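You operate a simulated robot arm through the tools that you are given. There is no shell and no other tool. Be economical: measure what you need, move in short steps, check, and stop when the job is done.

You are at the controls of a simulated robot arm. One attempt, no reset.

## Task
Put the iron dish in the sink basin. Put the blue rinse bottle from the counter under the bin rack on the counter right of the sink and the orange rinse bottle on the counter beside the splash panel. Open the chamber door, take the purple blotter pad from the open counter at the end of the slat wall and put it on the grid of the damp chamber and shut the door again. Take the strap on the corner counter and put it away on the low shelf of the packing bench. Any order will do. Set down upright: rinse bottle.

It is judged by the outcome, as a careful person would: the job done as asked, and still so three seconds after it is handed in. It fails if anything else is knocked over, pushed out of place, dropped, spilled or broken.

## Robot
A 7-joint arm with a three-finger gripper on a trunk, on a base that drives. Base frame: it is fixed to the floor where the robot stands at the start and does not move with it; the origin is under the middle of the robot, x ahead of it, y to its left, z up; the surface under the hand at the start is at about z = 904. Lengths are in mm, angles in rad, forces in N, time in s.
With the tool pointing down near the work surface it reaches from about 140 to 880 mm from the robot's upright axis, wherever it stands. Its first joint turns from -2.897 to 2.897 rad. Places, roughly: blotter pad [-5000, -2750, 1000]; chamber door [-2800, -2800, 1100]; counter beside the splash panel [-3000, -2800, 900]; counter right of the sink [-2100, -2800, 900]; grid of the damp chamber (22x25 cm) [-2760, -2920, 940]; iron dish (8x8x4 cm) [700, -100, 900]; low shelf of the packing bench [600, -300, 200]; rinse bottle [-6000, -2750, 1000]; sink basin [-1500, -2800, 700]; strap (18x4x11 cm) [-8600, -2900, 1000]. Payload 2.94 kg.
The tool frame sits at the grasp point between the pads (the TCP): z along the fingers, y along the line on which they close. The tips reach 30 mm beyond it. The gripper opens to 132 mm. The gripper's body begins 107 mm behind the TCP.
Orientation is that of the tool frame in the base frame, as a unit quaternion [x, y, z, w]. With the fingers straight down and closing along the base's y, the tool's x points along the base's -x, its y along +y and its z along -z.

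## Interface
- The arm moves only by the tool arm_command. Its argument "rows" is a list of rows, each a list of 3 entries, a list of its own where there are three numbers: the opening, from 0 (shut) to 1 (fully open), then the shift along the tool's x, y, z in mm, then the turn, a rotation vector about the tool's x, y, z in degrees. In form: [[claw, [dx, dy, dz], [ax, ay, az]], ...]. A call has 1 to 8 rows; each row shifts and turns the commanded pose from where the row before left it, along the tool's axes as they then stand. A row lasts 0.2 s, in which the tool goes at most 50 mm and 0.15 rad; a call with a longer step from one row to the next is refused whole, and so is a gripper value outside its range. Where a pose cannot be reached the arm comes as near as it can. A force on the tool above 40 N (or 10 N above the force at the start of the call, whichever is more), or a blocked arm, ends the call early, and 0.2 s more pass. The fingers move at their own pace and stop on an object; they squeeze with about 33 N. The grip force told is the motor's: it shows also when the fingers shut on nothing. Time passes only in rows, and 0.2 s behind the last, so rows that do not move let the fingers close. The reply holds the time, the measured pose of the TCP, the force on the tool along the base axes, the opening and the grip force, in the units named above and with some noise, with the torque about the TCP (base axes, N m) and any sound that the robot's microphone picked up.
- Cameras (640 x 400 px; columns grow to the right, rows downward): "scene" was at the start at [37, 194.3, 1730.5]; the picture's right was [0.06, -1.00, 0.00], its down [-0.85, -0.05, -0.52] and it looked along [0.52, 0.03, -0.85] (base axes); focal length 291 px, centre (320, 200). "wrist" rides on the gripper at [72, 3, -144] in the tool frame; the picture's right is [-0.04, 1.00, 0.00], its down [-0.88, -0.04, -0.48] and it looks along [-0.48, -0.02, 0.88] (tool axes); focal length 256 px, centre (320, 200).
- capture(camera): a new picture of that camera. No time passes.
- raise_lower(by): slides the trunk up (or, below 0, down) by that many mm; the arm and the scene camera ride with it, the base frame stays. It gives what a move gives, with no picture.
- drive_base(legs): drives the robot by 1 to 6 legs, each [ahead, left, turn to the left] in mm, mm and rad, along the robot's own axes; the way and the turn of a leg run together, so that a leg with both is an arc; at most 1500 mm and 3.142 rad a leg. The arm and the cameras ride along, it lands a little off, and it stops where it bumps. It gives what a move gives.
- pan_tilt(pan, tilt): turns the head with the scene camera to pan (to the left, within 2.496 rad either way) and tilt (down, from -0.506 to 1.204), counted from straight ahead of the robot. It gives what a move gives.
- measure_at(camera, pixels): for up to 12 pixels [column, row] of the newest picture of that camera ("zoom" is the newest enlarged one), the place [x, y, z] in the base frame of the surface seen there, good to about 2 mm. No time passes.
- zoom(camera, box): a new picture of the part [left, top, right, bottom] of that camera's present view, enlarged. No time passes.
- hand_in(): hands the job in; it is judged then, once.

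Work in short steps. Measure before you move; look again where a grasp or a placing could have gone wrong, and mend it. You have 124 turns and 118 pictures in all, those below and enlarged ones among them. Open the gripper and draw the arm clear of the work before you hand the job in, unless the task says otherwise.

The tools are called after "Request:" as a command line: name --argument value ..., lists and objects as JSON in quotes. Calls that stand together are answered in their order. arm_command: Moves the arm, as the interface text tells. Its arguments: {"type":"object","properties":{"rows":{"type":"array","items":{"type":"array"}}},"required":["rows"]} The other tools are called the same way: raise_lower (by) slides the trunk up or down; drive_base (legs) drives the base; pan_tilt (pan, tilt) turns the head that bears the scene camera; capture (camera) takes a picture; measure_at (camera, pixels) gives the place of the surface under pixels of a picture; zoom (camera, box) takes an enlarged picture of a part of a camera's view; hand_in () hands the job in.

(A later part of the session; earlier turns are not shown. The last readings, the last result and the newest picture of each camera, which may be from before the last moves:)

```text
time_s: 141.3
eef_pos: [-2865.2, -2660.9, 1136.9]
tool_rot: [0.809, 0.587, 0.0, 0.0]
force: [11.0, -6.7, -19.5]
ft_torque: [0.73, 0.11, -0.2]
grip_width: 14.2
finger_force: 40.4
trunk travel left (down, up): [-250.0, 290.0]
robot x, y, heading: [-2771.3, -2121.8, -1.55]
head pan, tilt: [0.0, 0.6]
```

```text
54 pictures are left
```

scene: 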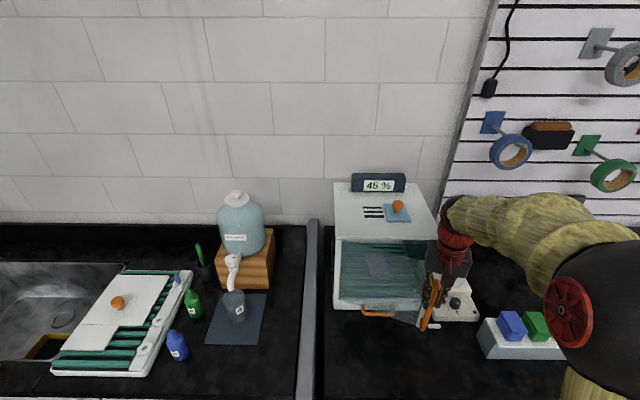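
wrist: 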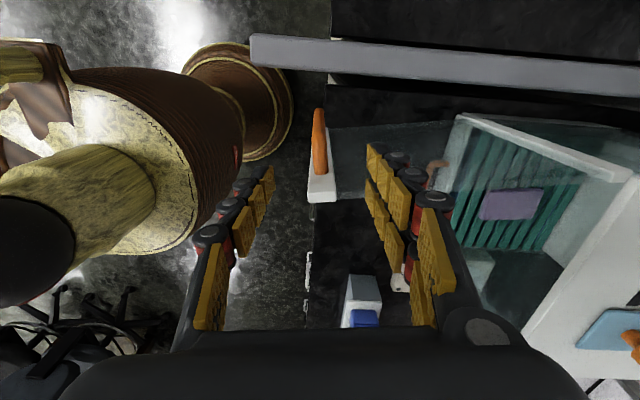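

About 21° remain. Three more steps, then a gentle last push.

Request:
arm_command --rows '[[0.0, [-29.7, -3.8, 0], [0, 0, -6.5]], [0.0, [-29.7, -3.8, 0], [0, 0, -6.5]], [0.0, [-28, -3.5, 0], [0, 0, -6]], [0.0, [-10, -1.5, 0], [0, 0, -2]], [0, [-4, 0, 0], [0, 0, 0]], [0, [-3, 0, 0], [0, 0, 0]], [0, [0, 0, 0], [0, 0, 0]]]'

Request:
zoom --camera "scene" --box '[310, 160, 510, 360]'

Request:
capture --camera "wrist"

```text
time_s: 142.9
eef_pos: [-2899.2, -2758.3, 1136.0]
tool_rot: [0.691, 0.723, 0.001, 0.002]
force: [-26.8, 3.8, -18.3]
ft_torque: [0.11, 1.67, 0.02]
grip_width: 14.1
finger_force: 40.6
trunk travel left (down, up): [-250.0, 290.0]
robot x, y, heading: [-2770.6, -2122.8, -1.554]
head pan, tilt: [0.0, 0.6]
```

```text
2.00 times, centred on (410, 260) of scene
```

zoom: 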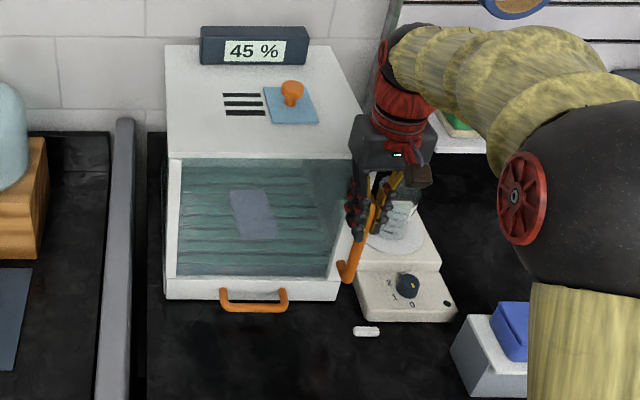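

```text
52 pictures are left
```

wrist: 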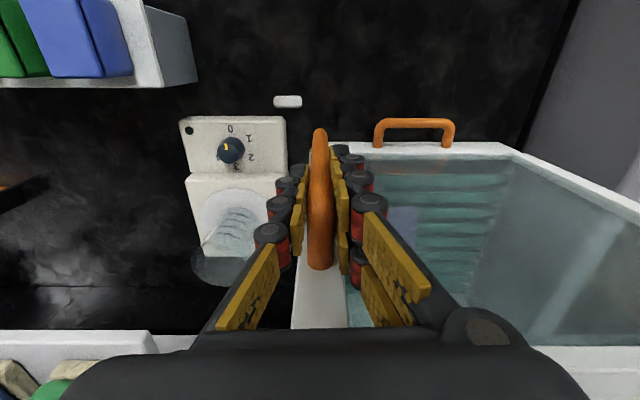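

The door looks closed, the pad visible through the glass. I release, lift off and retract, then check the door.

Request:
arm_command --rows '[[0.25, [0, 0, 0], [0, 0, 0]], [0.45, [0, 0, 0], [0, 0, 0]], [0.45, [0, 0, 0], [0, 0, 0]], [0.45, [0, 0, -40], [0, 0, 0]], [0.45, [0, 0, -45], [0, 0, 0]], [0.45, [0, 0, -40], [0, 0, 0]], [0.45, [45, 0, 0], [0, 0, 0]], [0.45, [45, 0, 0], [0, 0, 0]]]'

Request:
arm_command --rows '[[0.45, [45, 0, 0], [0, 0, 0]], [0.45, [45, 0, 0], [0, 0, 0]], [0.45, [45, 0, 0], [0, 0, 0]], [0.45, [45, 0, 0], [0, 0, 0]], [0.45, [45, 0, 0], [0, 0, 0]], [0.45, [45, 0, 0], [0, 0, 0]]]'

Request:
zoom --camera "scene" --box '[310, 160, 510, 360]'

Request:
measure_at --camera "zoom" --pixels '[[370, 210], [352, 265], [345, 220], [170, 220], [250, 210], [270, 235], [365, 330], [250, 340], [200, 370], [400, 350]]'

```text
time_s: 144.7
eef_pos: [-2902.6, -2665.3, 1265.0]
tool_rot: [0.69, 0.724, 0.0, 0.001]
force: [0.5, 1.8, 1.2]
ft_torque: [-0.04, 0.04, 0.01]
grip_width: 59.5
finger_force: 0.1
trunk travel left (down, up): [-250.0, 290.0]
robot x, y, heading: [-2772.8, -2117.8, -1.55]
head pan, tilt: [0.0, 0.6]
```

```text
time_s: 146.1
eef_pos: [-2911.4, -2398.9, 1259.6]
tool_rot: [0.69, 0.724, 0.0, 0.001]
force: [-0.3, 0.5, -0.7]
ft_torque: [0.0, 0.01, -0.01]
grip_width: 59.5
finger_force: 0.0
trunk travel left (down, up): [-250.0, 290.0]
robot x, y, heading: [-2772.5, -2124.2, -1.553]
head pan, tilt: [0.0, 0.6]
```

```text
2.00 times, centred on (410, 260) of scene
```

zoom: 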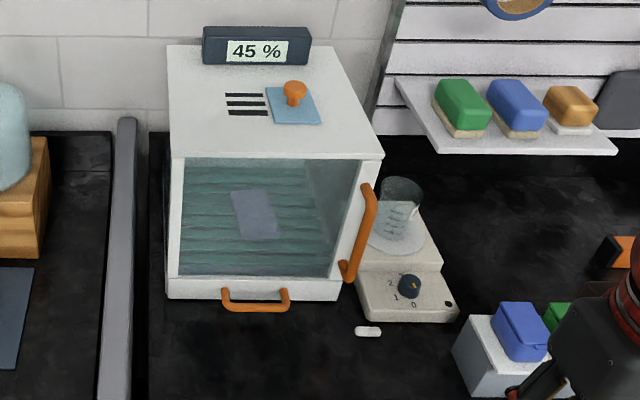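

```text
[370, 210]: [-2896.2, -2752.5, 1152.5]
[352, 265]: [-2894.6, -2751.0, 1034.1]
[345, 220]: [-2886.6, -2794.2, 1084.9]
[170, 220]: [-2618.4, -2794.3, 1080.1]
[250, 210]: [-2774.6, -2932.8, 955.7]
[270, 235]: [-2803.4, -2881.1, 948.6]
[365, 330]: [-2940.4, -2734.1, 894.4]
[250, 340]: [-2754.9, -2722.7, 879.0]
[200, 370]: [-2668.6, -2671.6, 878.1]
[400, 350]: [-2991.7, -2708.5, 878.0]
```

Door is shut and the pad on the grid. Next the bottles: I back off and drive right along the aisle to x≈-5900.

Request:
drive_base --legs '[[-330, 0, 0], [0, -1030, 0], [0, -1030, 0], [0, -1030, 0]]'

Request:
capture --camera "scene"

```text
time_s: 163.3
eef_pos: [-6036.5, -2188.1, 1260.7]
tool_rot: [0.678, 0.735, 0.001, 0.001]
force: [-0.3, 0.0, 0.3]
ft_torque: [-0.02, 0.02, 0.01]
grip_width: 59.6
finger_force: 0.0
trunk travel left (down, up): [-250.0, 290.0]
robot x, y, heading: [-5908.0, -1906.7, -1.521]
head pan, tilt: [0.0, 0.6]
```

```text
50 pictures are left
```

scene: 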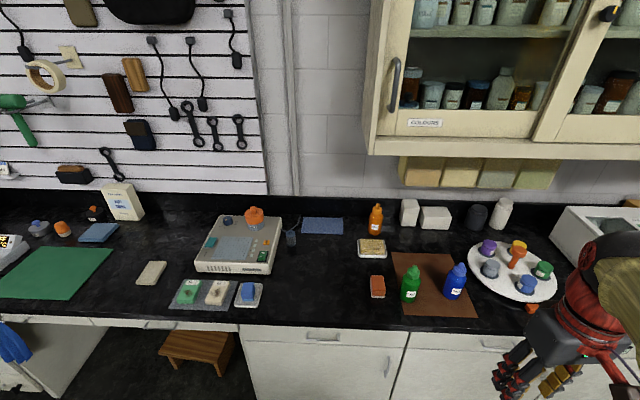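

Orange bottle at (375,219), blue at (455,281) beside a green one. I zoom and measure.

Request:
zoom --camera "scene" --box '[340, 180, 500, 320]'

Request:
measure_at --camera "zoom" --pixels '[[140, 130], [140, 185], [145, 165], [118, 165], [165, 165], [460, 350], [460, 405], [460, 445], [435, 400], [488, 400], [280, 400], [470, 335]]'

Request:
measure_at --camera "scene" --pixels '[[400, 175], [480, 186], [370, 150], [372, 235], [512, 270], [408, 212], [375, 320], [450, 330]]'

```text
2.86 times, centred on (420, 250) of scene
```

zoom: 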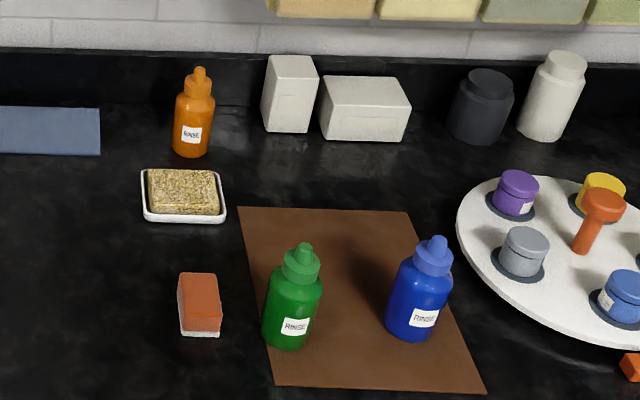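

```text
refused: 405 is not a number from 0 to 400
```

```text
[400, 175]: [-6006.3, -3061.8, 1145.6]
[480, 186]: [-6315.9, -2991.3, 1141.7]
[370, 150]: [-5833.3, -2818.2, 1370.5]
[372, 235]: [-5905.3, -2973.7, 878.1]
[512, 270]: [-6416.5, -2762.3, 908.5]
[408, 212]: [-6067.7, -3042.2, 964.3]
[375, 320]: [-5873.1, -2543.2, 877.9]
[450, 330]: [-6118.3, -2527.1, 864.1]
```

Request:
measure_at --camera "zoom" --pixels '[[195, 120], [190, 150], [200, 75], [178, 120], [213, 120], [420, 300], [420, 335], [390, 290], [448, 295], [436, 240], [303, 250], [320, 300]]'

```text
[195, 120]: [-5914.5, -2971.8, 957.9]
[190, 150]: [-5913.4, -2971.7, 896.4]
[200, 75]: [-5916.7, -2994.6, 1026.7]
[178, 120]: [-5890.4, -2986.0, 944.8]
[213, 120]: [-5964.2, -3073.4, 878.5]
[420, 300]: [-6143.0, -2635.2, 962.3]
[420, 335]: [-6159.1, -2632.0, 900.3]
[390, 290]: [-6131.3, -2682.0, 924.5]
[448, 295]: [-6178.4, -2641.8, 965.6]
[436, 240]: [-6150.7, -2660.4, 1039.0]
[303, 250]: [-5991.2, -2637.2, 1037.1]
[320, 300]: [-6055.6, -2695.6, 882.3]
```

Blue bottle axis ≈(-6153,-2658), orange ≈(-5915,-2994), both ~50 mm wide, 150 high. I take the blue first: drive closer.

Request:
drive_base --legs '[[220, -180, -0.05]]'

Request:
capture --camera "wrist"

```text
time_s: 165.3
eef_pos: [-6220.8, -2406.0, 1259.8]
tool_rot: [0.696, 0.718, -0.001, 0.002]
force: [-0.6, 0.2, -0.3]
ft_torque: [0.0, -0.01, 0.01]
grip_width: 59.3
finger_force: 0.0
trunk travel left (down, up): [-250.0, 290.0]
robot x, y, heading: [-6077.5, -2130.6, -1.571]
head pan, tilt: [0.0, 0.6]
```

```text
48 pictures are left
```

wrist: 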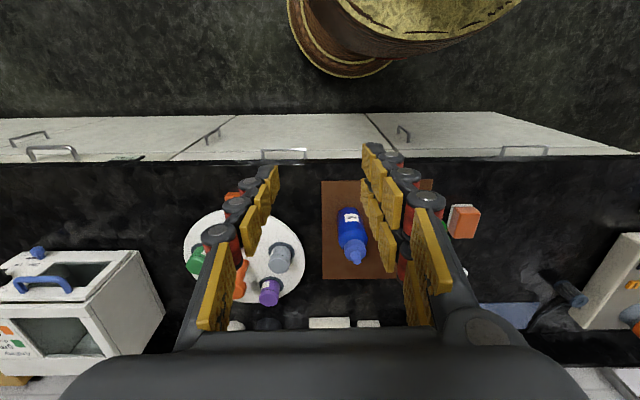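

I measure the blue bottle's cap, sides and the plate edge from the wrist view.

Request:
measure_at --camera "wrist" --pixels '[[354, 259], [352, 235], [351, 213], [340, 225], [363, 225], [301, 245], [283, 258], [350, 209]]'

```text
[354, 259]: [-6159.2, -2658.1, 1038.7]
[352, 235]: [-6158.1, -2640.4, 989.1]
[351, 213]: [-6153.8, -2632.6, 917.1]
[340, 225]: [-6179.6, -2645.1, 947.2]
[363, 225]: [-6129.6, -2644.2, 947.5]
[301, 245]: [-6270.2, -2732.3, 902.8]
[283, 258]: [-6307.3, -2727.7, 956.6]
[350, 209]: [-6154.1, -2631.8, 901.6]
```

Centre (-6155,-2658). I move above it.

Request:
arm_command --rows '[[0.75, [-42.3, 9.7, 0], [0, 0, 0]], [0.75, [-42.3, 9.7, 0], [0, 0, 0]], [0.75, [-42.3, 9.7, 0], [0, 0, 0]], [0.75, [-42.3, 9.7, 0], [0, 0, 0]], [0.75, [-42.3, 9.7, 0], [0, 0, 0]], [0.75, [-42.3, 9.7, 0], [0, 0, 0]], [0.75, [0, 0, 45], [0, 0, 0]], [0.75, [0, 0, 45], [0, 0, 0]]]'

Request:
arm_command --rows '[[0.75, [0, 0, 40], [0, 0, 0]], [0.75, [0, 0, 0], [0, 0, 0]]]'

Request:
capture --camera "wrist"

```text
time_s: 167.1
eef_pos: [-6154.0, -2659.1, 1172.5]
tool_rot: [0.696, 0.718, 0.0, 0.001]
force: [-0.4, -0.9, 0.5]
ft_torque: [0.02, -0.01, -0.01]
grip_width: 99.0
finger_force: 0.1
trunk travel left (down, up): [-250.0, 290.0]
robot x, y, heading: [-6075.9, -2136.3, -1.572]
head pan, tilt: [0.0, 0.6]
```

```text
time_s: 167.7
eef_pos: [-6155.2, -2657.3, 1130.5]
tool_rot: [0.697, 0.717, 0.0, 0.001]
force: [1.7, 0.3, -0.4]
ft_torque: [-0.01, -0.01, 0.02]
grip_width: 99.3
finger_force: 0.1
trunk travel left (down, up): [-250.0, 290.0]
robot x, y, heading: [-6079.6, -2129.2, -1.568]
head pan, tilt: [0.0, 0.6]
```

```text
47 pictures are left
```

wrist: 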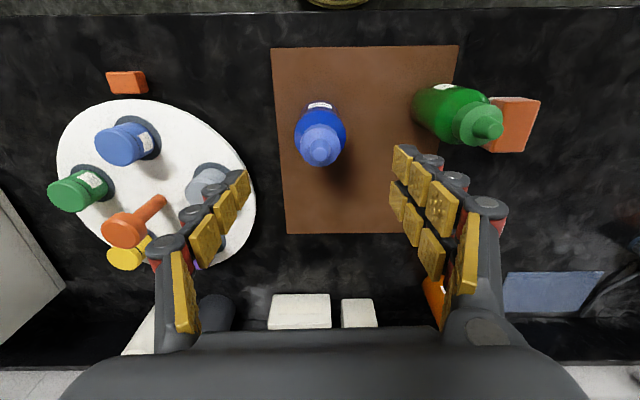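

Centred. I descend 175 mm and grip.

Request:
arm_command --rows '[[0.75, [0, 0, 45], [0, 0, 0]], [0.75, [0, 0, 45], [0, 0, 0]], [0.75, [0, 0, 45], [0, 0, 0]], [0.75, [0, 0, 39], [0, 0, 0]], [0.45, [0, 0, 0], [0, 0, 0]], [0.2, [0, 0, 0], [0, 0, 0]], [0.0, [0, 0, 0], [0, 0, 0]], [0.0, [0, 0, 0], [0, 0, 0]]]'

Request:
arm_command --rows '[[0, [0, 0, -5], [0, 0, 0]], [0, [0, 0, -10], [0, 0, 0]], [0, [0, 0, -20], [0, 0, 0]], [0, [0, 0, -20], [0, 0, 0]], [0, [0, 0, 0], [0, 0, 0]]]'

Request:
capture --camera "wrist"

```text
time_s: 169.5
eef_pos: [-6155.3, -2661.9, 957.6]
tool_rot: [0.697, 0.717, -0.001, 0.001]
force: [1.8, 0.5, 1.8]
ft_torque: [0.04, 0.0, -0.02]
grip_width: 60.6
finger_force: 22.2
trunk travel left (down, up): [-250.0, 290.0]
robot x, y, heading: [-6075.2, -2128.7, -1.572]
head pan, tilt: [0.0, 0.6]
```

```text
time_s: 170.7
eef_pos: [-6154.5, -2657.8, 1014.9]
tool_rot: [0.697, 0.717, 0.001, 0.0]
force: [-0.3, 0.4, -2.5]
ft_torque: [0.04, 0.01, -0.02]
grip_width: 60.4
finger_force: 33.9
trunk travel left (down, up): [-250.0, 290.0]
robot x, y, heading: [-6073.5, -2131.6, -1.57]
head pan, tilt: [0.0, 0.6]
```

```text
46 pictures are left
```

wrist: 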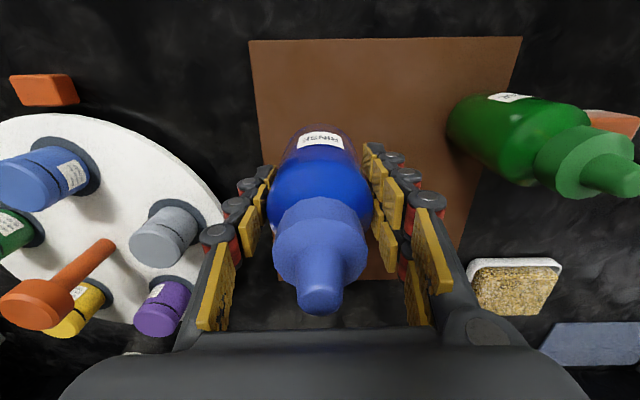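

Held at 60 mm, 2.5 N. I lift and retract, then drive to the counter right of the sink.

Request:
arm_command --rows '[[0, [0, 0, -35], [0, 0, 0]], [0, [0, 0, -40], [0, 0, 0]], [0, [0, 0, -40], [0, 0, 0]], [0, [0, 0, -40], [0, 0, 0]], [0, [40, 0, 0], [0, 0, 0]], [0, [40, 0, 0], [0, 0, 0]], [0, [40, 0, 0], [0, 0, 0]], [0, [40, 0, 0], [0, 0, 0]]]'

Request:
drive_base --legs '[[-250, 0, 0], [0, 1330, 0], [0, 1330, 0], [0, 1330, 0]]'

Request:
capture --camera "scene"

```text
time_s: 172.5
eef_pos: [-6156.5, -2499.5, 1167.4]
tool_rot: [0.696, 0.718, 0.0, 0.002]
force: [0.1, -0.1, -2.1]
ft_torque: [0.02, -0.02, 0.03]
grip_width: 60.3
finger_force: 33.5
trunk travel left (down, up): [-250.0, 290.0]
robot x, y, heading: [-6073.5, -2132.5, -1.572]
head pan, tilt: [0.0, 0.6]
```

```text
time_s: 193.3
eef_pos: [-2100.6, -2125.8, 1167.9]
tool_rot: [0.675, 0.738, 0.0, 0.001]
force: [0.1, -0.2, -1.8]
ft_torque: [0.04, 0.01, -0.01]
grip_width: 60.2
finger_force: 33.4
trunk travel left (down, up): [-250.0, 290.0]
robot x, y, heading: [-2036.5, -1754.9, -1.516]
head pan, tilt: [0.0, 0.6]
```

```text
45 pictures are left
```

scene: 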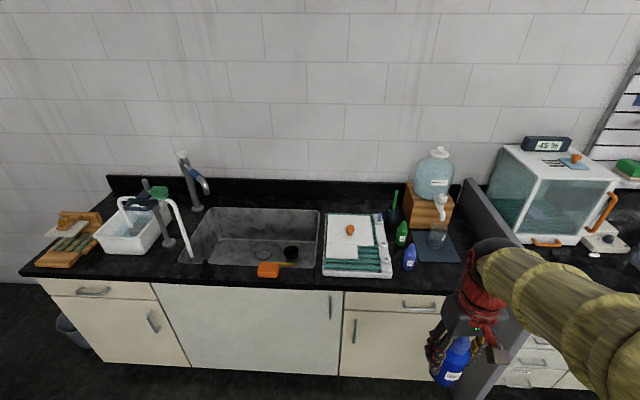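

I look for free space near pixel (430,278) on this counter and measure the neighbours.

Request:
zoom --camera "scene" --box '[370, 190, 490, 310]'

Request:
measure_at --camera "zoom" --pixels '[[135, 250], [225, 260], [320, 258], [200, 300], [250, 300], [300, 300], [70, 300], [150, 180], [340, 220], [250, 335], [350, 325], [130, 200]]'

```text
3.33 times, centred on (430, 250) of scene
```

zoom: 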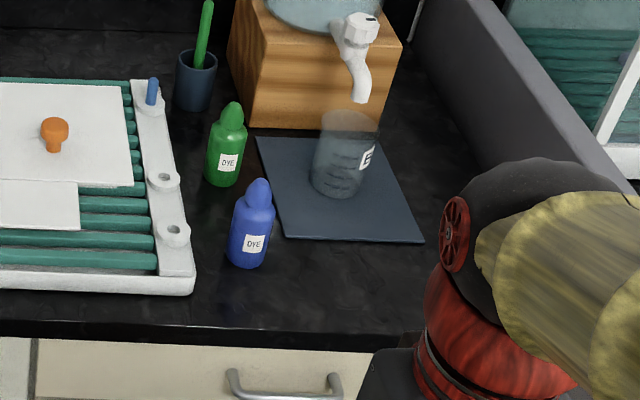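

```text
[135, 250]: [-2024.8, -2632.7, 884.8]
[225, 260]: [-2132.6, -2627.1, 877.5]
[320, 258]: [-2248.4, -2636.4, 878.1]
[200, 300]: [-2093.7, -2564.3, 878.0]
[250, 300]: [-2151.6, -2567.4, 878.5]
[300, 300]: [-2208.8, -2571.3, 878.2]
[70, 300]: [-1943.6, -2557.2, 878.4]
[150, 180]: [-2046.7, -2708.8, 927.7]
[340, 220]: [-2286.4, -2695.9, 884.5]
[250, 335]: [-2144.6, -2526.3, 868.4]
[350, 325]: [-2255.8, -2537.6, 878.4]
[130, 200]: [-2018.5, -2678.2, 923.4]
```

The free front strip around (-2300,-2605) suits. I drive closer and straighten.

Request:
drive_base --legs '[[300, -190, -0.055]]'

Request:
capture --camera "wrist"

```text
time_s: 195.6
eef_pos: [-2302.5, -2421.4, 1166.9]
tool_rot: [0.699, 0.715, 0.0, 0.001]
force: [-0.4, 0.3, -2.6]
ft_torque: [-0.02, -0.02, 0.02]
grip_width: 60.3
finger_force: 33.2
trunk travel left (down, up): [-250.0, 290.0]
robot x, y, heading: [-2219.7, -2051.4, -1.572]
head pan, tilt: [0.0, 0.6]
```

```text
43 pictures are left
```

wrist: 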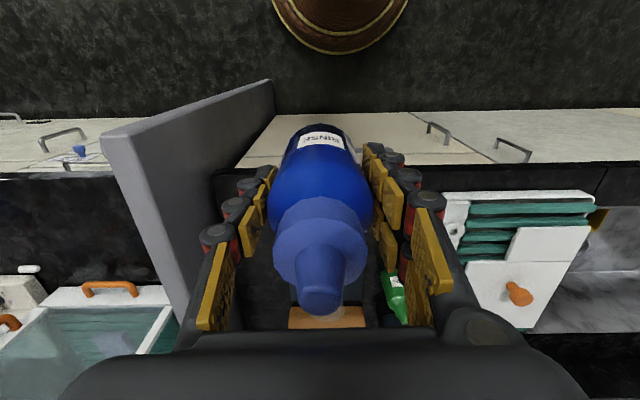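

I move 187 mm in over the counter and descend most of the way.

Request:
arm_command --rows '[[0, [-46.5, 0, 0], [0, 0, 0]], [0, [-46.5, 0, 0], [0, 0, 0]], [0, [-46.5, 0, 0], [0, 0, 0]], [0, [-46.5, 0, 0], [0, 0, 0]], [0, [0, 0, 45], [0, 0, 0]], [0, [0, 0, 45], [0, 0, 0]], [0, [0, 0, 45], [0, 0, 0]], [0, [0, 0, 40], [0, 0, 0]]]'

Request:
capture --camera "wrist"

```text
time_s: 197.4
eef_pos: [-2295.0, -2609.8, 992.2]
tool_rot: [0.699, 0.715, 0.0, 0.001]
force: [0.0, -1.4, -2.2]
ft_torque: [0.03, 0.0, 0.03]
grip_width: 60.0
finger_force: 33.3
trunk travel left (down, up): [-250.0, 290.0]
robot x, y, heading: [-2221.4, -2053.7, -1.578]
head pan, tilt: [0.0, 0.6]
```

```text
42 pictures are left
```

wrist: 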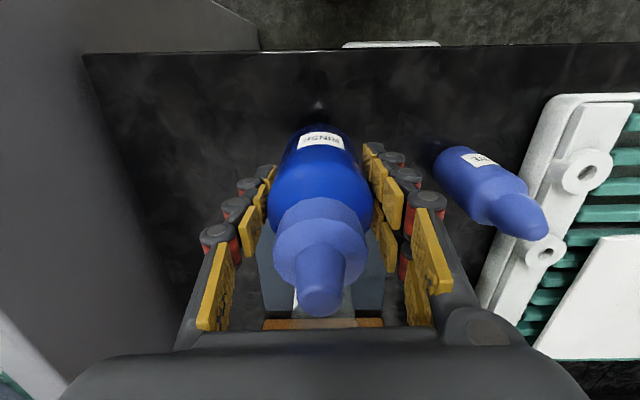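

All clear around. I lower the last ~37 mm slowly.

Request:
arm_command --rows '[[0, [0, 0, 15], [0, 0, 0]], [0, [0, 0, 10], [0, 0, 0]], [0, [0, 0, 6], [0, 0, 0]], [0, [0, 0, 3], [0, 0, 0]], [0, [0, 0, 2], [0, 0, 0]], [0, [0, 0, 0], [0, 0, 0]]]'

```text
time_s: 198.8
eef_pos: [-2297.7, -2607.8, 956.8]
tool_rot: [0.699, 0.716, -0.001, 0.001]
force: [0.1, -1.1, -2.0]
ft_torque: [-0.02, 0.0, 0.0]
grip_width: 60.3
finger_force: 32.9
trunk travel left (down, up): [-250.0, 290.0]
robot x, y, heading: [-2217.7, -2054.4, -1.576]
head pan, tilt: [0.0, 0.6]
```

Request:
arm_command --rows '[[0, [0, 0, 2], [0, 0, 0]], [0, [0, 0, 2], [0, 0, 0]], [0, [0, 0, 0], [0, 0, 0]]]'

```text
time_s: 199.6
eef_pos: [-2296.7, -2607.2, 953.3]
tool_rot: [0.698, 0.716, -0.002, 0.002]
force: [-0.4, 4.3, 19.7]
ft_torque: [0.63, 0.3, 0.03]
grip_width: 60.1
finger_force: 32.9
trunk travel left (down, up): [-250.0, 290.0]
robot x, y, heading: [-2220.1, -2053.7, -1.575]
head pan, tilt: [0.0, 0.6]
```

Contact (+20 N). I ease 1 mm, open slowly and lift away.

Request:
arm_command --rows '[[0, [0, 0, -1.5], [0, 0, 0]], [0.5, [0, 0, 0], [0, 0, 0]], [0.65, [0, 0, 0], [0, 0, 0]], [0.65, [0, 0, 0], [0, 0, 0]], [0.65, [0, 0, -35], [0, 0, 0]], [0.65, [0, 0, -45], [0, 0, 0]], [0.65, [0, 0, -45], [0, 0, 0]], [0.65, [0, 0, -45], [0, 0, 0]]]'

Request:
capture --camera "wrist"

Request:
arm_command --rows '[[0.65, [0, 0, -45], [0, 0, 0]], [0.65, [45, 0, -25], [0, 0, 0]], [0.65, [45, 0, 0], [0, 0, 0]], [0.65, [45, 0, 0], [0, 0, 0]], [0.65, [45, 0, 0], [0, 0, 0]]]'

Request:
drive_base --legs '[[-280, 0, 0], [0, -1240, 0], [0, -1240, 0], [0, -1240, 0]]'

Request:
capture --camera "scene"

```text
time_s: 201.4
eef_pos: [-2296.5, -2607.0, 1120.4]
tool_rot: [0.698, 0.716, 0.001, 0.0]
force: [0.4, 0.8, 0.6]
ft_torque: [-0.02, -0.01, 0.01]
grip_width: 86.0
finger_force: 0.1
trunk travel left (down, up): [-250.0, 290.0]
robot x, y, heading: [-2220.2, -2053.3, -1.578]
head pan, tilt: [0.0, 0.6]
```

```text
41 pictures are left
```

wrist: 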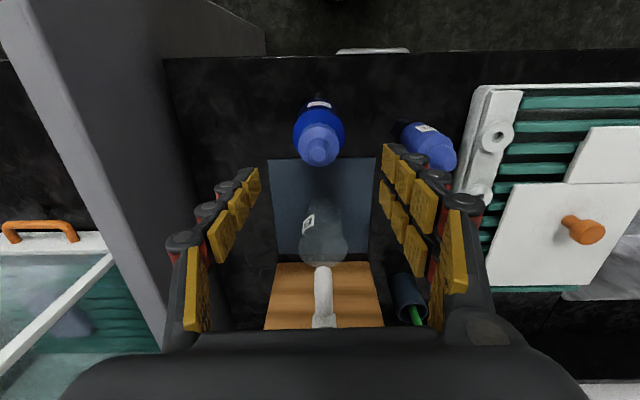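

```text
refused: row 2 steps farther than a row can; nothing moved
```

```text
time_s: 221.0
eef_pos: [-6047.9, -2275.0, 1119.3]
tool_rot: [0.704, 0.71, 0.0, 0.001]
force: [-0.5, -0.1, 0.5]
ft_torque: [0.02, -0.01, 0.02]
grip_width: 85.8
finger_force: 0.1
trunk travel left (down, up): [-250.0, 290.0]
robot x, y, heading: [-5964.7, -1719.8, -1.599]
head pan, tilt: [0.0, 0.6]
```

```text
40 pictures are left
```

scene: 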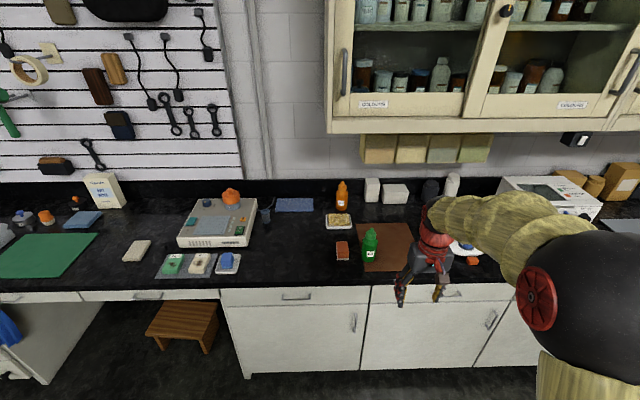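

Blue bottle stands fine on its counter. For the orange one I check the bins and cabinet overhead and the things in front of it.

Request:
measure_at --camera "scene" --pixels '[[366, 150], [380, 162], [365, 137], [335, 128], [343, 195], [343, 184], [342, 207], [338, 222], [371, 190], [440, 155], [326, 218], [352, 218]]'

Request:
drive_base --legs '[[380, 60, 0.03]]'

Request:
capture --camera "scene"

```text
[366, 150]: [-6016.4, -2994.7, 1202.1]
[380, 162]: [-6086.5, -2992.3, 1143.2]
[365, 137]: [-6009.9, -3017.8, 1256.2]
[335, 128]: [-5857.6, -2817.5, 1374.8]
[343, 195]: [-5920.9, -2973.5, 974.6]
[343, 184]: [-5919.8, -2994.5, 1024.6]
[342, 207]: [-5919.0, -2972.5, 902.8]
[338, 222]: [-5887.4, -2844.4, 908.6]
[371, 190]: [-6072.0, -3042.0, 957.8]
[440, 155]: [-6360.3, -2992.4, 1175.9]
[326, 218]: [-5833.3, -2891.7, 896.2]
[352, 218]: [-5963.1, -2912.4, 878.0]
```

```text
time_s: 223.4
eef_pos: [-5976.1, -2648.4, 1120.5]
tool_rot: [0.695, 0.719, 0.001, 0.001]
force: [0.0, -0.2, -0.5]
ft_torque: [0.02, 0.0, 0.0]
grip_width: 85.9
finger_force: 0.0
trunk travel left (down, up): [-250.0, 290.0]
robot x, y, heading: [-5903.3, -2094.2, -1.57]
head pan, tilt: [0.0, 0.6]
```

```text
39 pictures are left
```

scene: 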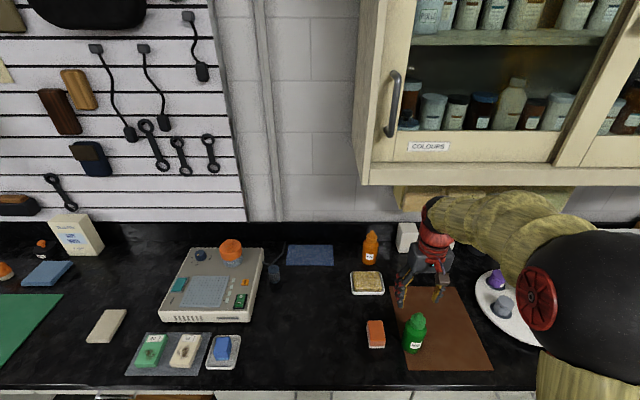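

Bins begin at x≤-6010 (z≥1143), so again a 45° pitched tool is safest. I drive 70 mm nearer, shift to x≈-5919 and pitch.

Request:
drive_base --legs '[[70, 0, 0]]'

Request:
arm_command --rows '[[0.75, [0, 28, -25], [0, 0, 0]], [0.75, [0, 28, -25], [0, 0, 0]], [0.75, [0, 0, 0], [0, -7.5, 0]], [0.75, [0, 0, 0], [0, -7.5, 0]], [0.75, [0, 0, 0], [0, -7.5, 0]], [0.75, [0, 0, 0], [0, -7.5, 0]], [0.75, [0, 0, 0], [0, -7.5, 0]], [0.75, [0, 0, 0], [0, -7.5, 0]]]'

Request:
capture --camera "wrist"

Request:
measure_at --camera "wrist" --pixels '[[320, 90], [320, 120], [325, 60]]'

```text
time_s: 224.4
eef_pos: [-5976.3, -2719.1, 1120.7]
tool_rot: [0.695, 0.719, 0.0, 0.001]
force: [-0.4, -1.4, 0.0]
ft_torque: [0.05, -0.01, -0.01]
grip_width: 85.9
finger_force: 0.0
trunk travel left (down, up): [-250.0, 290.0]
robot x, y, heading: [-5908.1, -2165.1, -1.566]
head pan, tilt: [0.0, 0.6]
```

```text
time_s: 226.2
eef_pos: [-5920.8, -2716.6, 1171.8]
tool_rot: [0.642, 0.664, -0.266, 0.277]
force: [-0.4, -0.2, 0.9]
ft_torque: [0.01, -0.01, 0.0]
grip_width: 99.0
finger_force: 0.4
trunk travel left (down, up): [-250.0, 290.0]
robot x, y, heading: [-5907.1, -2162.2, -1.569]
head pan, tilt: [0.0, 0.6]
```

```text
38 pictures are left
```

wrist: 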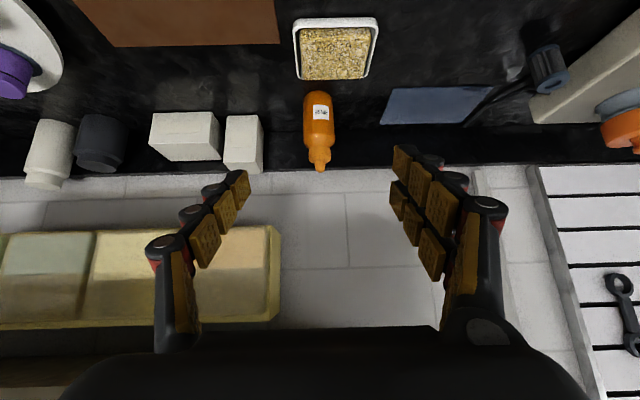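

```text
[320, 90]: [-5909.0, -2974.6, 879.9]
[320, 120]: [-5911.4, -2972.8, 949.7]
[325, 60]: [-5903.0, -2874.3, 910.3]
```

The bottle is on the midline. I approach along the tool axis, stopping ~45 mm short.

Request:
arm_command --rows '[[0.68, [-4, -0.4, 44.2], [0, 0, 0]], [0.68, [-4, -0.4, 44.2], [0, 0, 0]], [0.68, [-4, -0.4, 44.2], [0, 0, 0]], [0.68, [-4, -0.4, 44.2], [0, 0, 0]], [0.68, [-4, -0.4, 44.2], [0, 0, 0]], [0.68, [-4, -0.4, 44.2], [0, 0, 0]], [0.68, [-4, -0.4, 44.2], [0, 0, 0]], [0.68, [0, 0, 0], [0, 0, 0]]]'

Request:
capture --camera "wrist"

```text
time_s: 228.0
eef_pos: [-5913.4, -2953.5, 971.1]
tool_rot: [0.643, 0.664, -0.266, 0.275]
force: [-0.6, -0.4, -0.5]
ft_torque: [0.02, -0.03, 0.0]
grip_width: 89.8
finger_force: 0.0
trunk travel left (down, up): [-250.0, 290.0]
robot x, y, heading: [-5904.7, -2164.4, -1.569]
head pan, tilt: [0.0, 0.6]
```

```text
37 pictures are left
```

wrist: 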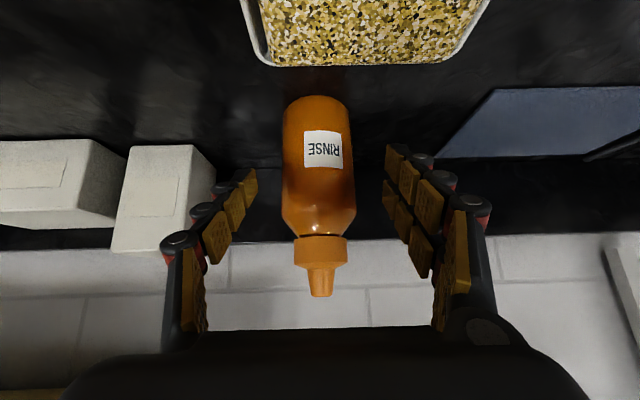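

Centred. Final 42 mm and close.

Request:
arm_command --rows '[[0.68, [-2, 0, 22], [0, 0, 0]], [0.68, [-2, 0, 22], [0, 0, 0]], [0.68, [0, 0, 0], [0, 0, 0]], [0.4, [0, 0, 0], [0, 0, 0]], [0.2, [0, 0, 0], [0, 0, 0]], [0.0, [0, 0, 0], [0, 0, 0]], [0.0, [0, 0, 0], [0, 0, 0]]]'

Request:
arm_command --rows '[[0, [-5, 0, -5], [0, 0, 0]], [0, [-10, 0, -10], [0, 0, 0]], [0, [-15, 0, -15], [0, 0, 0]], [0, [-14, 0, -14], [0, 0, 0]], [0, [0, 0, 0], [0, 0, 0]]]'

Request:
capture --camera "wrist"

```text
time_s: 229.6
eef_pos: [-5912.8, -2988.5, 943.0]
tool_rot: [0.642, 0.664, -0.266, 0.275]
force: [-1.6, -0.6, 0.7]
ft_torque: [-0.02, -0.02, -0.01]
grip_width: 60.3
finger_force: 29.5
trunk travel left (down, up): [-250.0, 290.0]
robot x, y, heading: [-5903.2, -2165.2, -1.572]
head pan, tilt: [0.0, 0.6]
```

```text
time_s: 230.8
eef_pos: [-5913.2, -2988.6, 1003.6]
tool_rot: [0.642, 0.664, -0.265, 0.276]
force: [0.5, 0.5, -2.4]
ft_torque: [0.03, 0.04, -0.03]
grip_width: 60.3
finger_force: 33.1
trunk travel left (down, up): [-250.0, 290.0]
robot x, y, heading: [-5904.2, -2162.4, -1.573]
head pan, tilt: [0.0, 0.6]
```

```text
36 pictures are left
```

wrist: 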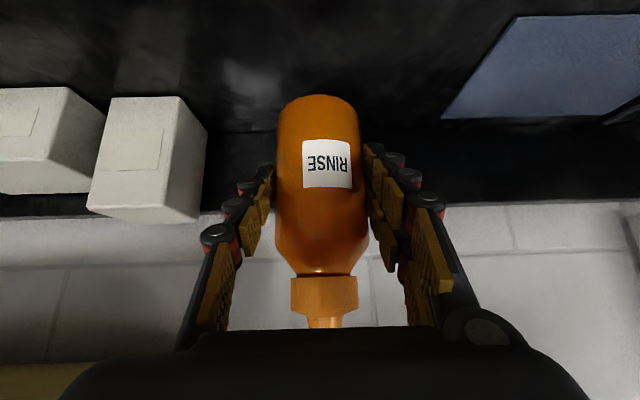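

Held. I retract below the cabinet edge, then raise.

Request:
arm_command --rows '[[0, [25, 0, -25], [0, 0, 0]], [0, [31, 0, -31], [0, 0, 0]], [0, [31, 0, -31], [0, 0, 0]], [0, [31, 0, -31], [0, 0, 0]], [0, [20, 0, -20], [0, 0, 0]], [0, [-28, 0, -28], [0, 0, 0]], [0, [-28, 0, -28], [0, 0, 0]], [0, [-28, 0, -28], [0, 0, 0]]]'

Request:
drive_base --legs '[[-330, 0, 0], [0, 1010, 0], [0, 1010, 0], [0, 1010, 0]]'

Request:
capture --camera "scene"

```text
time_s: 232.6
eef_pos: [-5918.0, -2792.2, 1123.8]
tool_rot: [0.643, 0.664, -0.265, 0.275]
force: [-0.6, -0.2, -3.3]
ft_torque: [-0.01, 0.02, -0.02]
grip_width: 60.2
finger_force: 33.2
trunk travel left (down, up): [-250.0, 290.0]
robot x, y, heading: [-5908.4, -2166.3, -1.568]
head pan, tilt: [0.0, 0.6]
```

```text
time_s: 249.3
eef_pos: [-2879.1, -2419.9, 1123.9]
tool_rot: [0.639, 0.667, -0.265, 0.277]
force: [-0.1, 0.0, -2.1]
ft_torque: [0.08, 0.0, 0.0]
grip_width: 59.8
finger_force: 32.9
trunk travel left (down, up): [-250.0, 290.0]
robot x, y, heading: [-2870.4, -1791.1, -1.555]
head pan, tilt: [0.0, 0.6]
```

```text
35 pictures are left
```

scene: 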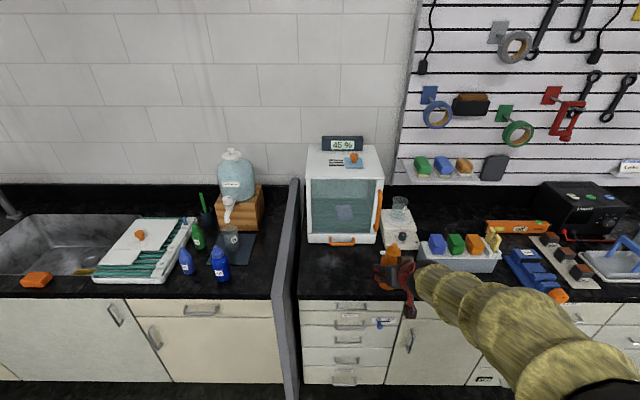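

Free space in front of the chamber, outside the door's sweep, around (-2875,-2600). I measure there and drive ahead.

Request:
measure_at --camera "scene" --pixels '[[355, 285], [375, 270], [355, 298], [418, 262], [420, 272], [388, 254], [320, 285], [383, 297]]'

Request:
drive_base --legs '[[185, 0, 0]]'

Request:
capture --camera "wrist"

```text
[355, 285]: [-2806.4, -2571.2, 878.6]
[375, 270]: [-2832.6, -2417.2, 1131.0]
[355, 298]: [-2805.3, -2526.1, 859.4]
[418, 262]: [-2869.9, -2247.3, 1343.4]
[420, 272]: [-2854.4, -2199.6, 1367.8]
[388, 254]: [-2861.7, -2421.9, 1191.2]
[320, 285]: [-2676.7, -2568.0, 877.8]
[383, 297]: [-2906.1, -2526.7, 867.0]
```

```text
time_s: 250.8
eef_pos: [-2876.3, -2603.5, 1122.1]
tool_rot: [0.64, 0.667, -0.264, 0.276]
force: [0.0, 0.1, -2.5]
ft_torque: [0.05, 0.0, -0.01]
grip_width: 60.2
finger_force: 33.3
trunk travel left (down, up): [-250.0, 290.0]
robot x, y, heading: [-2871.5, -1972.3, -1.563]
head pan, tilt: [0.0, 0.6]
```

```text
34 pictures are left
```

wrist: 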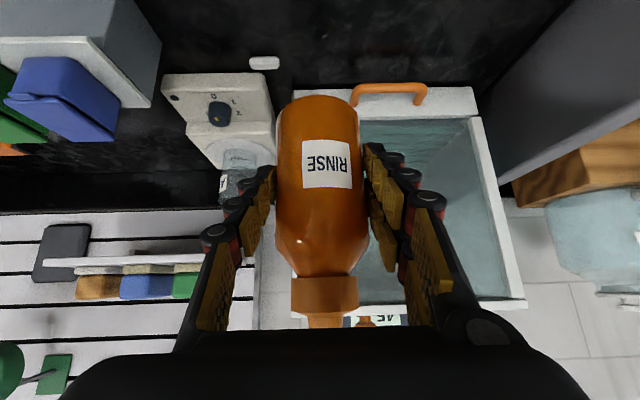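

Clear below. I lower 160 mm, then check.

Request:
arm_command --rows '[[0, [28, 0, 28], [0, 0, 0]], [0, [28, 0, 28], [0, 0, 0]], [0, [28, 0, 28], [0, 0, 0]], [0, [28, 0, 28], [0, 0, 0]], [0, [0, 0, 0], [0, 0, 0]]]'

Request:
capture --camera "wrist"

```text
time_s: 252.1
eef_pos: [-2876.0, -2601.6, 973.1]
tool_rot: [0.637, 0.669, -0.263, 0.277]
force: [-0.4, 0.0, -2.2]
ft_torque: [0.07, -0.01, -0.01]
grip_width: 60.1
finger_force: 33.3
out of reach, approached as far as the arm can: row 4
trunk travel left (down, up): [-250.0, 290.0]
robot x, y, heading: [-2867.9, -1977.4, -1.56]
head pan, tilt: [0.0, 0.6]
```

```text
33 pictures are left
```

wrist: 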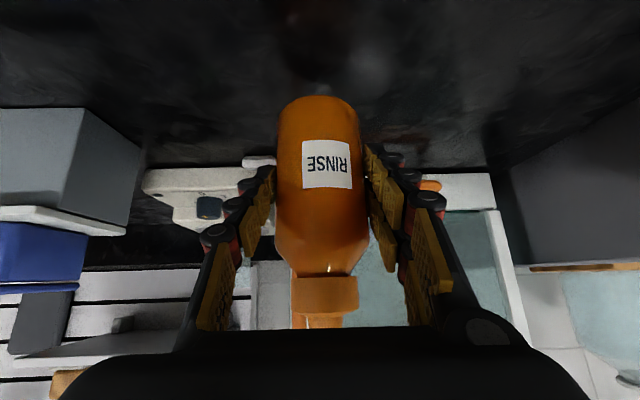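

A joint limit stops the arm here, so I lower the remaining ~30 mm with the trunk.

Request:
raise_lower --by -26

Request:
raise_lower --by -3

```text
time_s: 252.8
eef_pos: [-2876.2, -2603.6, 947.8]
tool_rot: [0.64, 0.667, -0.263, 0.277]
force: [0.5, 0.2, -2.1]
ft_torque: [0.05, 0.01, -0.01]
grip_width: 60.2
finger_force: 32.7
trunk travel left (down, up): [-224.0, 316.0]
robot x, y, heading: [-2869.3, -1975.0, -1.558]
head pan, tilt: [0.0, 0.6]
```

```text
time_s: 253.3
eef_pos: [-2875.7, -2603.0, 944.8]
tool_rot: [0.639, 0.667, -0.262, 0.277]
force: [0.6, -0.2, -2.5]
ft_torque: [0.02, 0.0, -0.03]
grip_width: 60.0
finger_force: 33.0
trunk travel left (down, up): [-221.0, 319.0]
robot x, y, heading: [-2868.8, -1971.3, -1.565]
head pan, tilt: [0.0, 0.6]
```

Request:
raise_lower --by -2.5

```text
time_s: 253.8
eef_pos: [-2875.3, -2603.6, 943.0]
tool_rot: [0.639, 0.667, -0.263, 0.278]
force: [0.1, -0.7, -0.6]
ft_torque: [-0.03, 0.04, 0.0]
grip_width: 60.1
finger_force: 33.2
trunk travel left (down, up): [-218.0, 322.0]
robot x, y, heading: [-2870.1, -1973.8, -1.559]
head pan, tilt: [0.0, 0.6]
```

Nearly unloaded (-0.6 N): it touches. I open and withdraw along the tool axis.

Request:
arm_command --rows '[[0.5, [0, 0, 0], [0, 0, 0]], [0.68, [0, 0, 0], [0, 0, 0]], [0.68, [0, 0, 0], [0, 0, 0]], [0.68, [0, 0, -20], [0, 0, 0]], [0.68, [0, 0, -35], [0, 0, 0]], [0.68, [0, 0, -45], [0, 0, 0]], [0.68, [0, 0, -45], [0, 0, 0]]]'

Request:
capture --camera "wrist"

```text
time_s: 255.4
eef_pos: [-2879.1, -2500.9, 1045.0]
tool_rot: [0.638, 0.669, -0.261, 0.278]
force: [0.2, 0.5, 0.1]
ft_torque: [-0.03, 0.01, -0.04]
grip_width: 89.9
finger_force: 0.1
trunk travel left (down, up): [-218.0, 322.0]
robot x, y, heading: [-2867.9, -1972.0, -1.559]
head pan, tilt: [0.0, 0.6]
```

```text
32 pictures are left
```

wrist: 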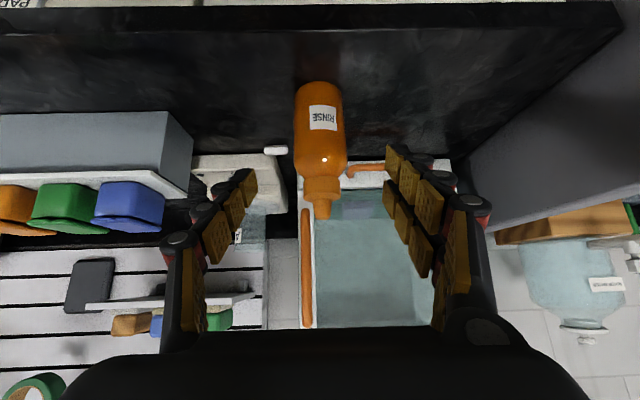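

The orange bottle stands well. I bring the tool upright, raise the trunk back, and drive toward the corner counter for the strap.

Request:
arm_command --rows '[[0.68, [0, 0, -40], [0, 0, 0]], [0.68, [0, 0, -40], [0, 0, 0]], [0.68, [0, 0, 0], [0, 7.5, 0]], [0.68, [0, 0, 0], [0, 7.5, 0]], [0.68, [0, 0, 0], [0, 7.5, 0]], [0.68, [0, 0, 0], [0, 7.5, 0]], [0.68, [0, 0, 0], [0, 7.5, 0]], [0.68, [0, 0, 0], [0, 7.5, 0]]]'

Request:
raise_lower --by 32

Request:
drive_base --legs '[[-130, 0, 0], [0, -1150, 0], [0, -1150, 0], [0, -1150, 0], [0, -1150, 0]]'

Request:
pan_tilt --pan -0.6 --tilt 0.55

Request:
capture --camera "scene"

```text
time_s: 257.2
eef_pos: [-2885.4, -2444.0, 1102.2]
tool_rot: [0.691, 0.723, 0.004, 0.0]
force: [1.2, -0.3, -0.1]
ft_torque: [0.01, -0.01, 0.04]
grip_width: 89.8
finger_force: 0.0
trunk travel left (down, up): [-218.0, 322.0]
robot x, y, heading: [-2868.3, -1973.3, -1.56]
head pan, tilt: [0.0, 0.6]
```

```text
time_s: 258.0
eef_pos: [-2885.2, -2443.5, 1134.1]
tool_rot: [0.691, 0.723, 0.003, 0.001]
force: [-0.2, 0.0, 0.4]
ft_torque: [0.03, 0.01, 0.02]
grip_width: 90.0
finger_force: 0.1
trunk travel left (down, up): [-250.0, 290.0]
robot x, y, heading: [-2868.7, -1975.6, -1.559]
head pan, tilt: [0.0, 0.6]
```

```text
time_s: 280.9
eef_pos: [-7445.8, -2404.1, 1133.6]
tool_rot: [0.695, 0.719, 0.002, 0.001]
force: [-0.7, 1.0, -0.5]
ft_torque: [-0.01, 0.0, -0.03]
grip_width: 89.8
finger_force: 0.1
trunk travel left (down, up): [-250.0, 290.0]
robot x, y, heading: [-7419.3, -1938.1, -1.572]
head pan, tilt: [0.0, 0.6]
```

```text
time_s: 281.9
eef_pos: [-7445.2, -2402.9, 1133.2]
tool_rot: [0.695, 0.719, 0.002, 0.0]
force: [-0.2, -0.8, 0.3]
ft_torque: [0.0, 0.02, 0.0]
grip_width: 89.6
finger_force: 0.0
trunk travel left (down, up): [-250.0, 290.0]
robot x, y, heading: [-7426.5, -1932.7, -1.576]
head pan, tilt: [-0.6, 0.55]
```

```text
31 pictures are left
```

scene: 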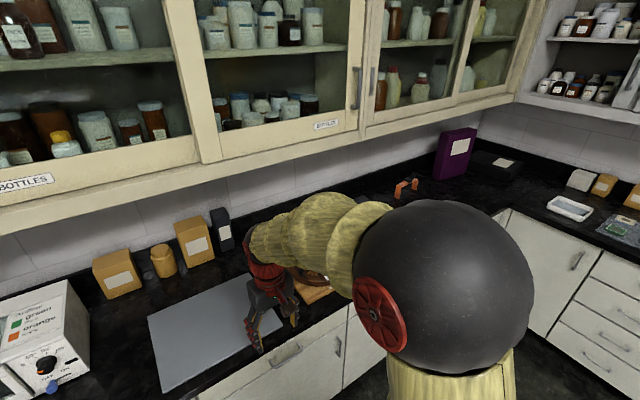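

Something orange at (406,187) may be the strap. I zoom and measure.

Request:
zoom --camera "scene" --box '[340, 110, 540, 235]'

Request:
measure_at --camera "scene" --pixels '[[398, 190], [414, 184], [406, 183], [510, 210], [548, 225], [440, 165], [470, 165], [480, 190]]'

```text
3.20 times, centred on (440, 172) of scene
```

zoom: 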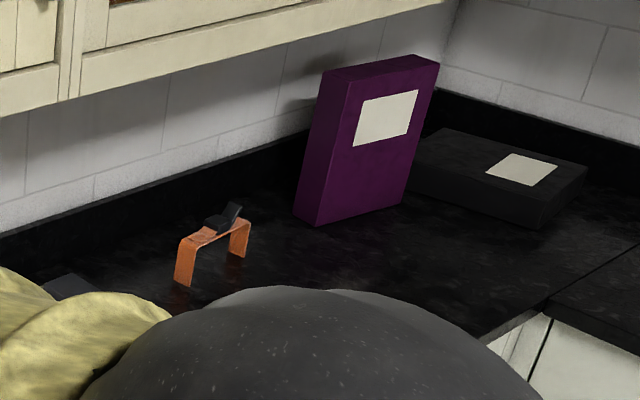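

```text
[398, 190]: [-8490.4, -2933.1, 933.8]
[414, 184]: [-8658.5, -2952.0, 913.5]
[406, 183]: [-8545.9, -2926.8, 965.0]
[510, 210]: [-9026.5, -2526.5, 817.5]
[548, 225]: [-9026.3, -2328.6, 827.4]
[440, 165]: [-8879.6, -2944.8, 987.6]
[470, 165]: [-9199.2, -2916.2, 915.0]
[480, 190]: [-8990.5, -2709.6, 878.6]
```

The strap is the orange arch with a black buckle, x -8490…-8660, y≈-2935, top z≈970. I drive in front of it.

Request:
drive_base --legs '[[0, -1130, 0], [190, 0, 0]]'

Request:
pan_tilt --pan 0.0 --tilt 0.75

Request:
capture --camera "scene"

Request:
zoom --camera "scene" --box '[260, 120, 400, 240]'

```text
time_s: 288.9
eef_pos: [-8613.3, -2587.1, 1134.0]
tool_rot: [0.704, 0.711, 0.002, 0.001]
force: [-0.4, 0.1, 0.5]
ft_torque: [0.04, 0.0, -0.02]
grip_width: 89.7
finger_force: 0.1
trunk travel left (down, up): [-250.0, 290.0]
robot x, y, heading: [-8578.2, -2115.9, -1.594]
head pan, tilt: [-0.6, 0.55]
```

```text
time_s: 289.9
eef_pos: [-8612.3, -2586.3, 1133.0]
tool_rot: [0.703, 0.711, 0.003, 0.001]
force: [-0.2, 0.4, 0.2]
ft_torque: [0.01, -0.02, -0.04]
grip_width: 90.1
finger_force: 0.0
trunk travel left (down, up): [-250.0, 290.0]
robot x, y, heading: [-8577.4, -2121.1, -1.597]
head pan, tilt: [0.0, 0.75]
```

```text
29 pictures are left
```

scene: 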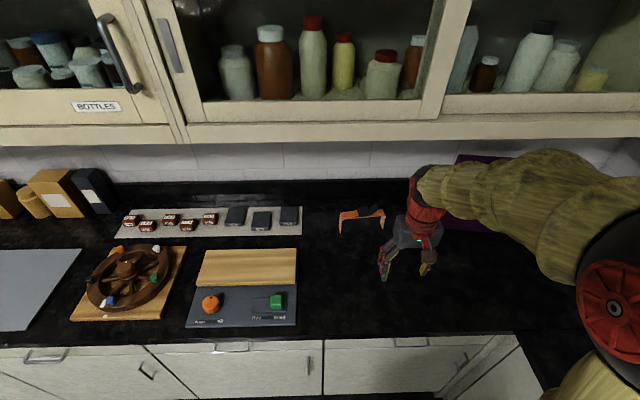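

```text
3.33 times, centred on (330, 180) of scene
```

zoom: 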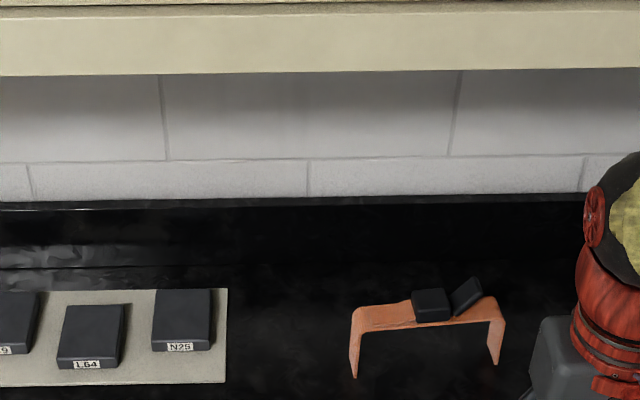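

I measure the strap's legs, band and buckle.

Request:
measure_at --camera "zoom" --pixels '[[356, 365], [496, 355], [430, 300], [432, 318], [418, 300], [447, 300], [467, 295], [478, 285], [380, 325], [385, 308], [490, 312], [405, 315]]'

```text
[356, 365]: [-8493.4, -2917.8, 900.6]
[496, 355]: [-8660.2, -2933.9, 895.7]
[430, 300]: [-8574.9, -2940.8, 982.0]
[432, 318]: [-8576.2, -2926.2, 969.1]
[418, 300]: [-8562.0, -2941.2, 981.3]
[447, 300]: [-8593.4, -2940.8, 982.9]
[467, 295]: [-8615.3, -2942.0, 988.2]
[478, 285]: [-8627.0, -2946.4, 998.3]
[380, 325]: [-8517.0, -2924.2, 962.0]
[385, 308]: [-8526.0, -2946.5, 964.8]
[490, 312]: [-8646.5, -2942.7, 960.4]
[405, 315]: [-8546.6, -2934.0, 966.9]
```

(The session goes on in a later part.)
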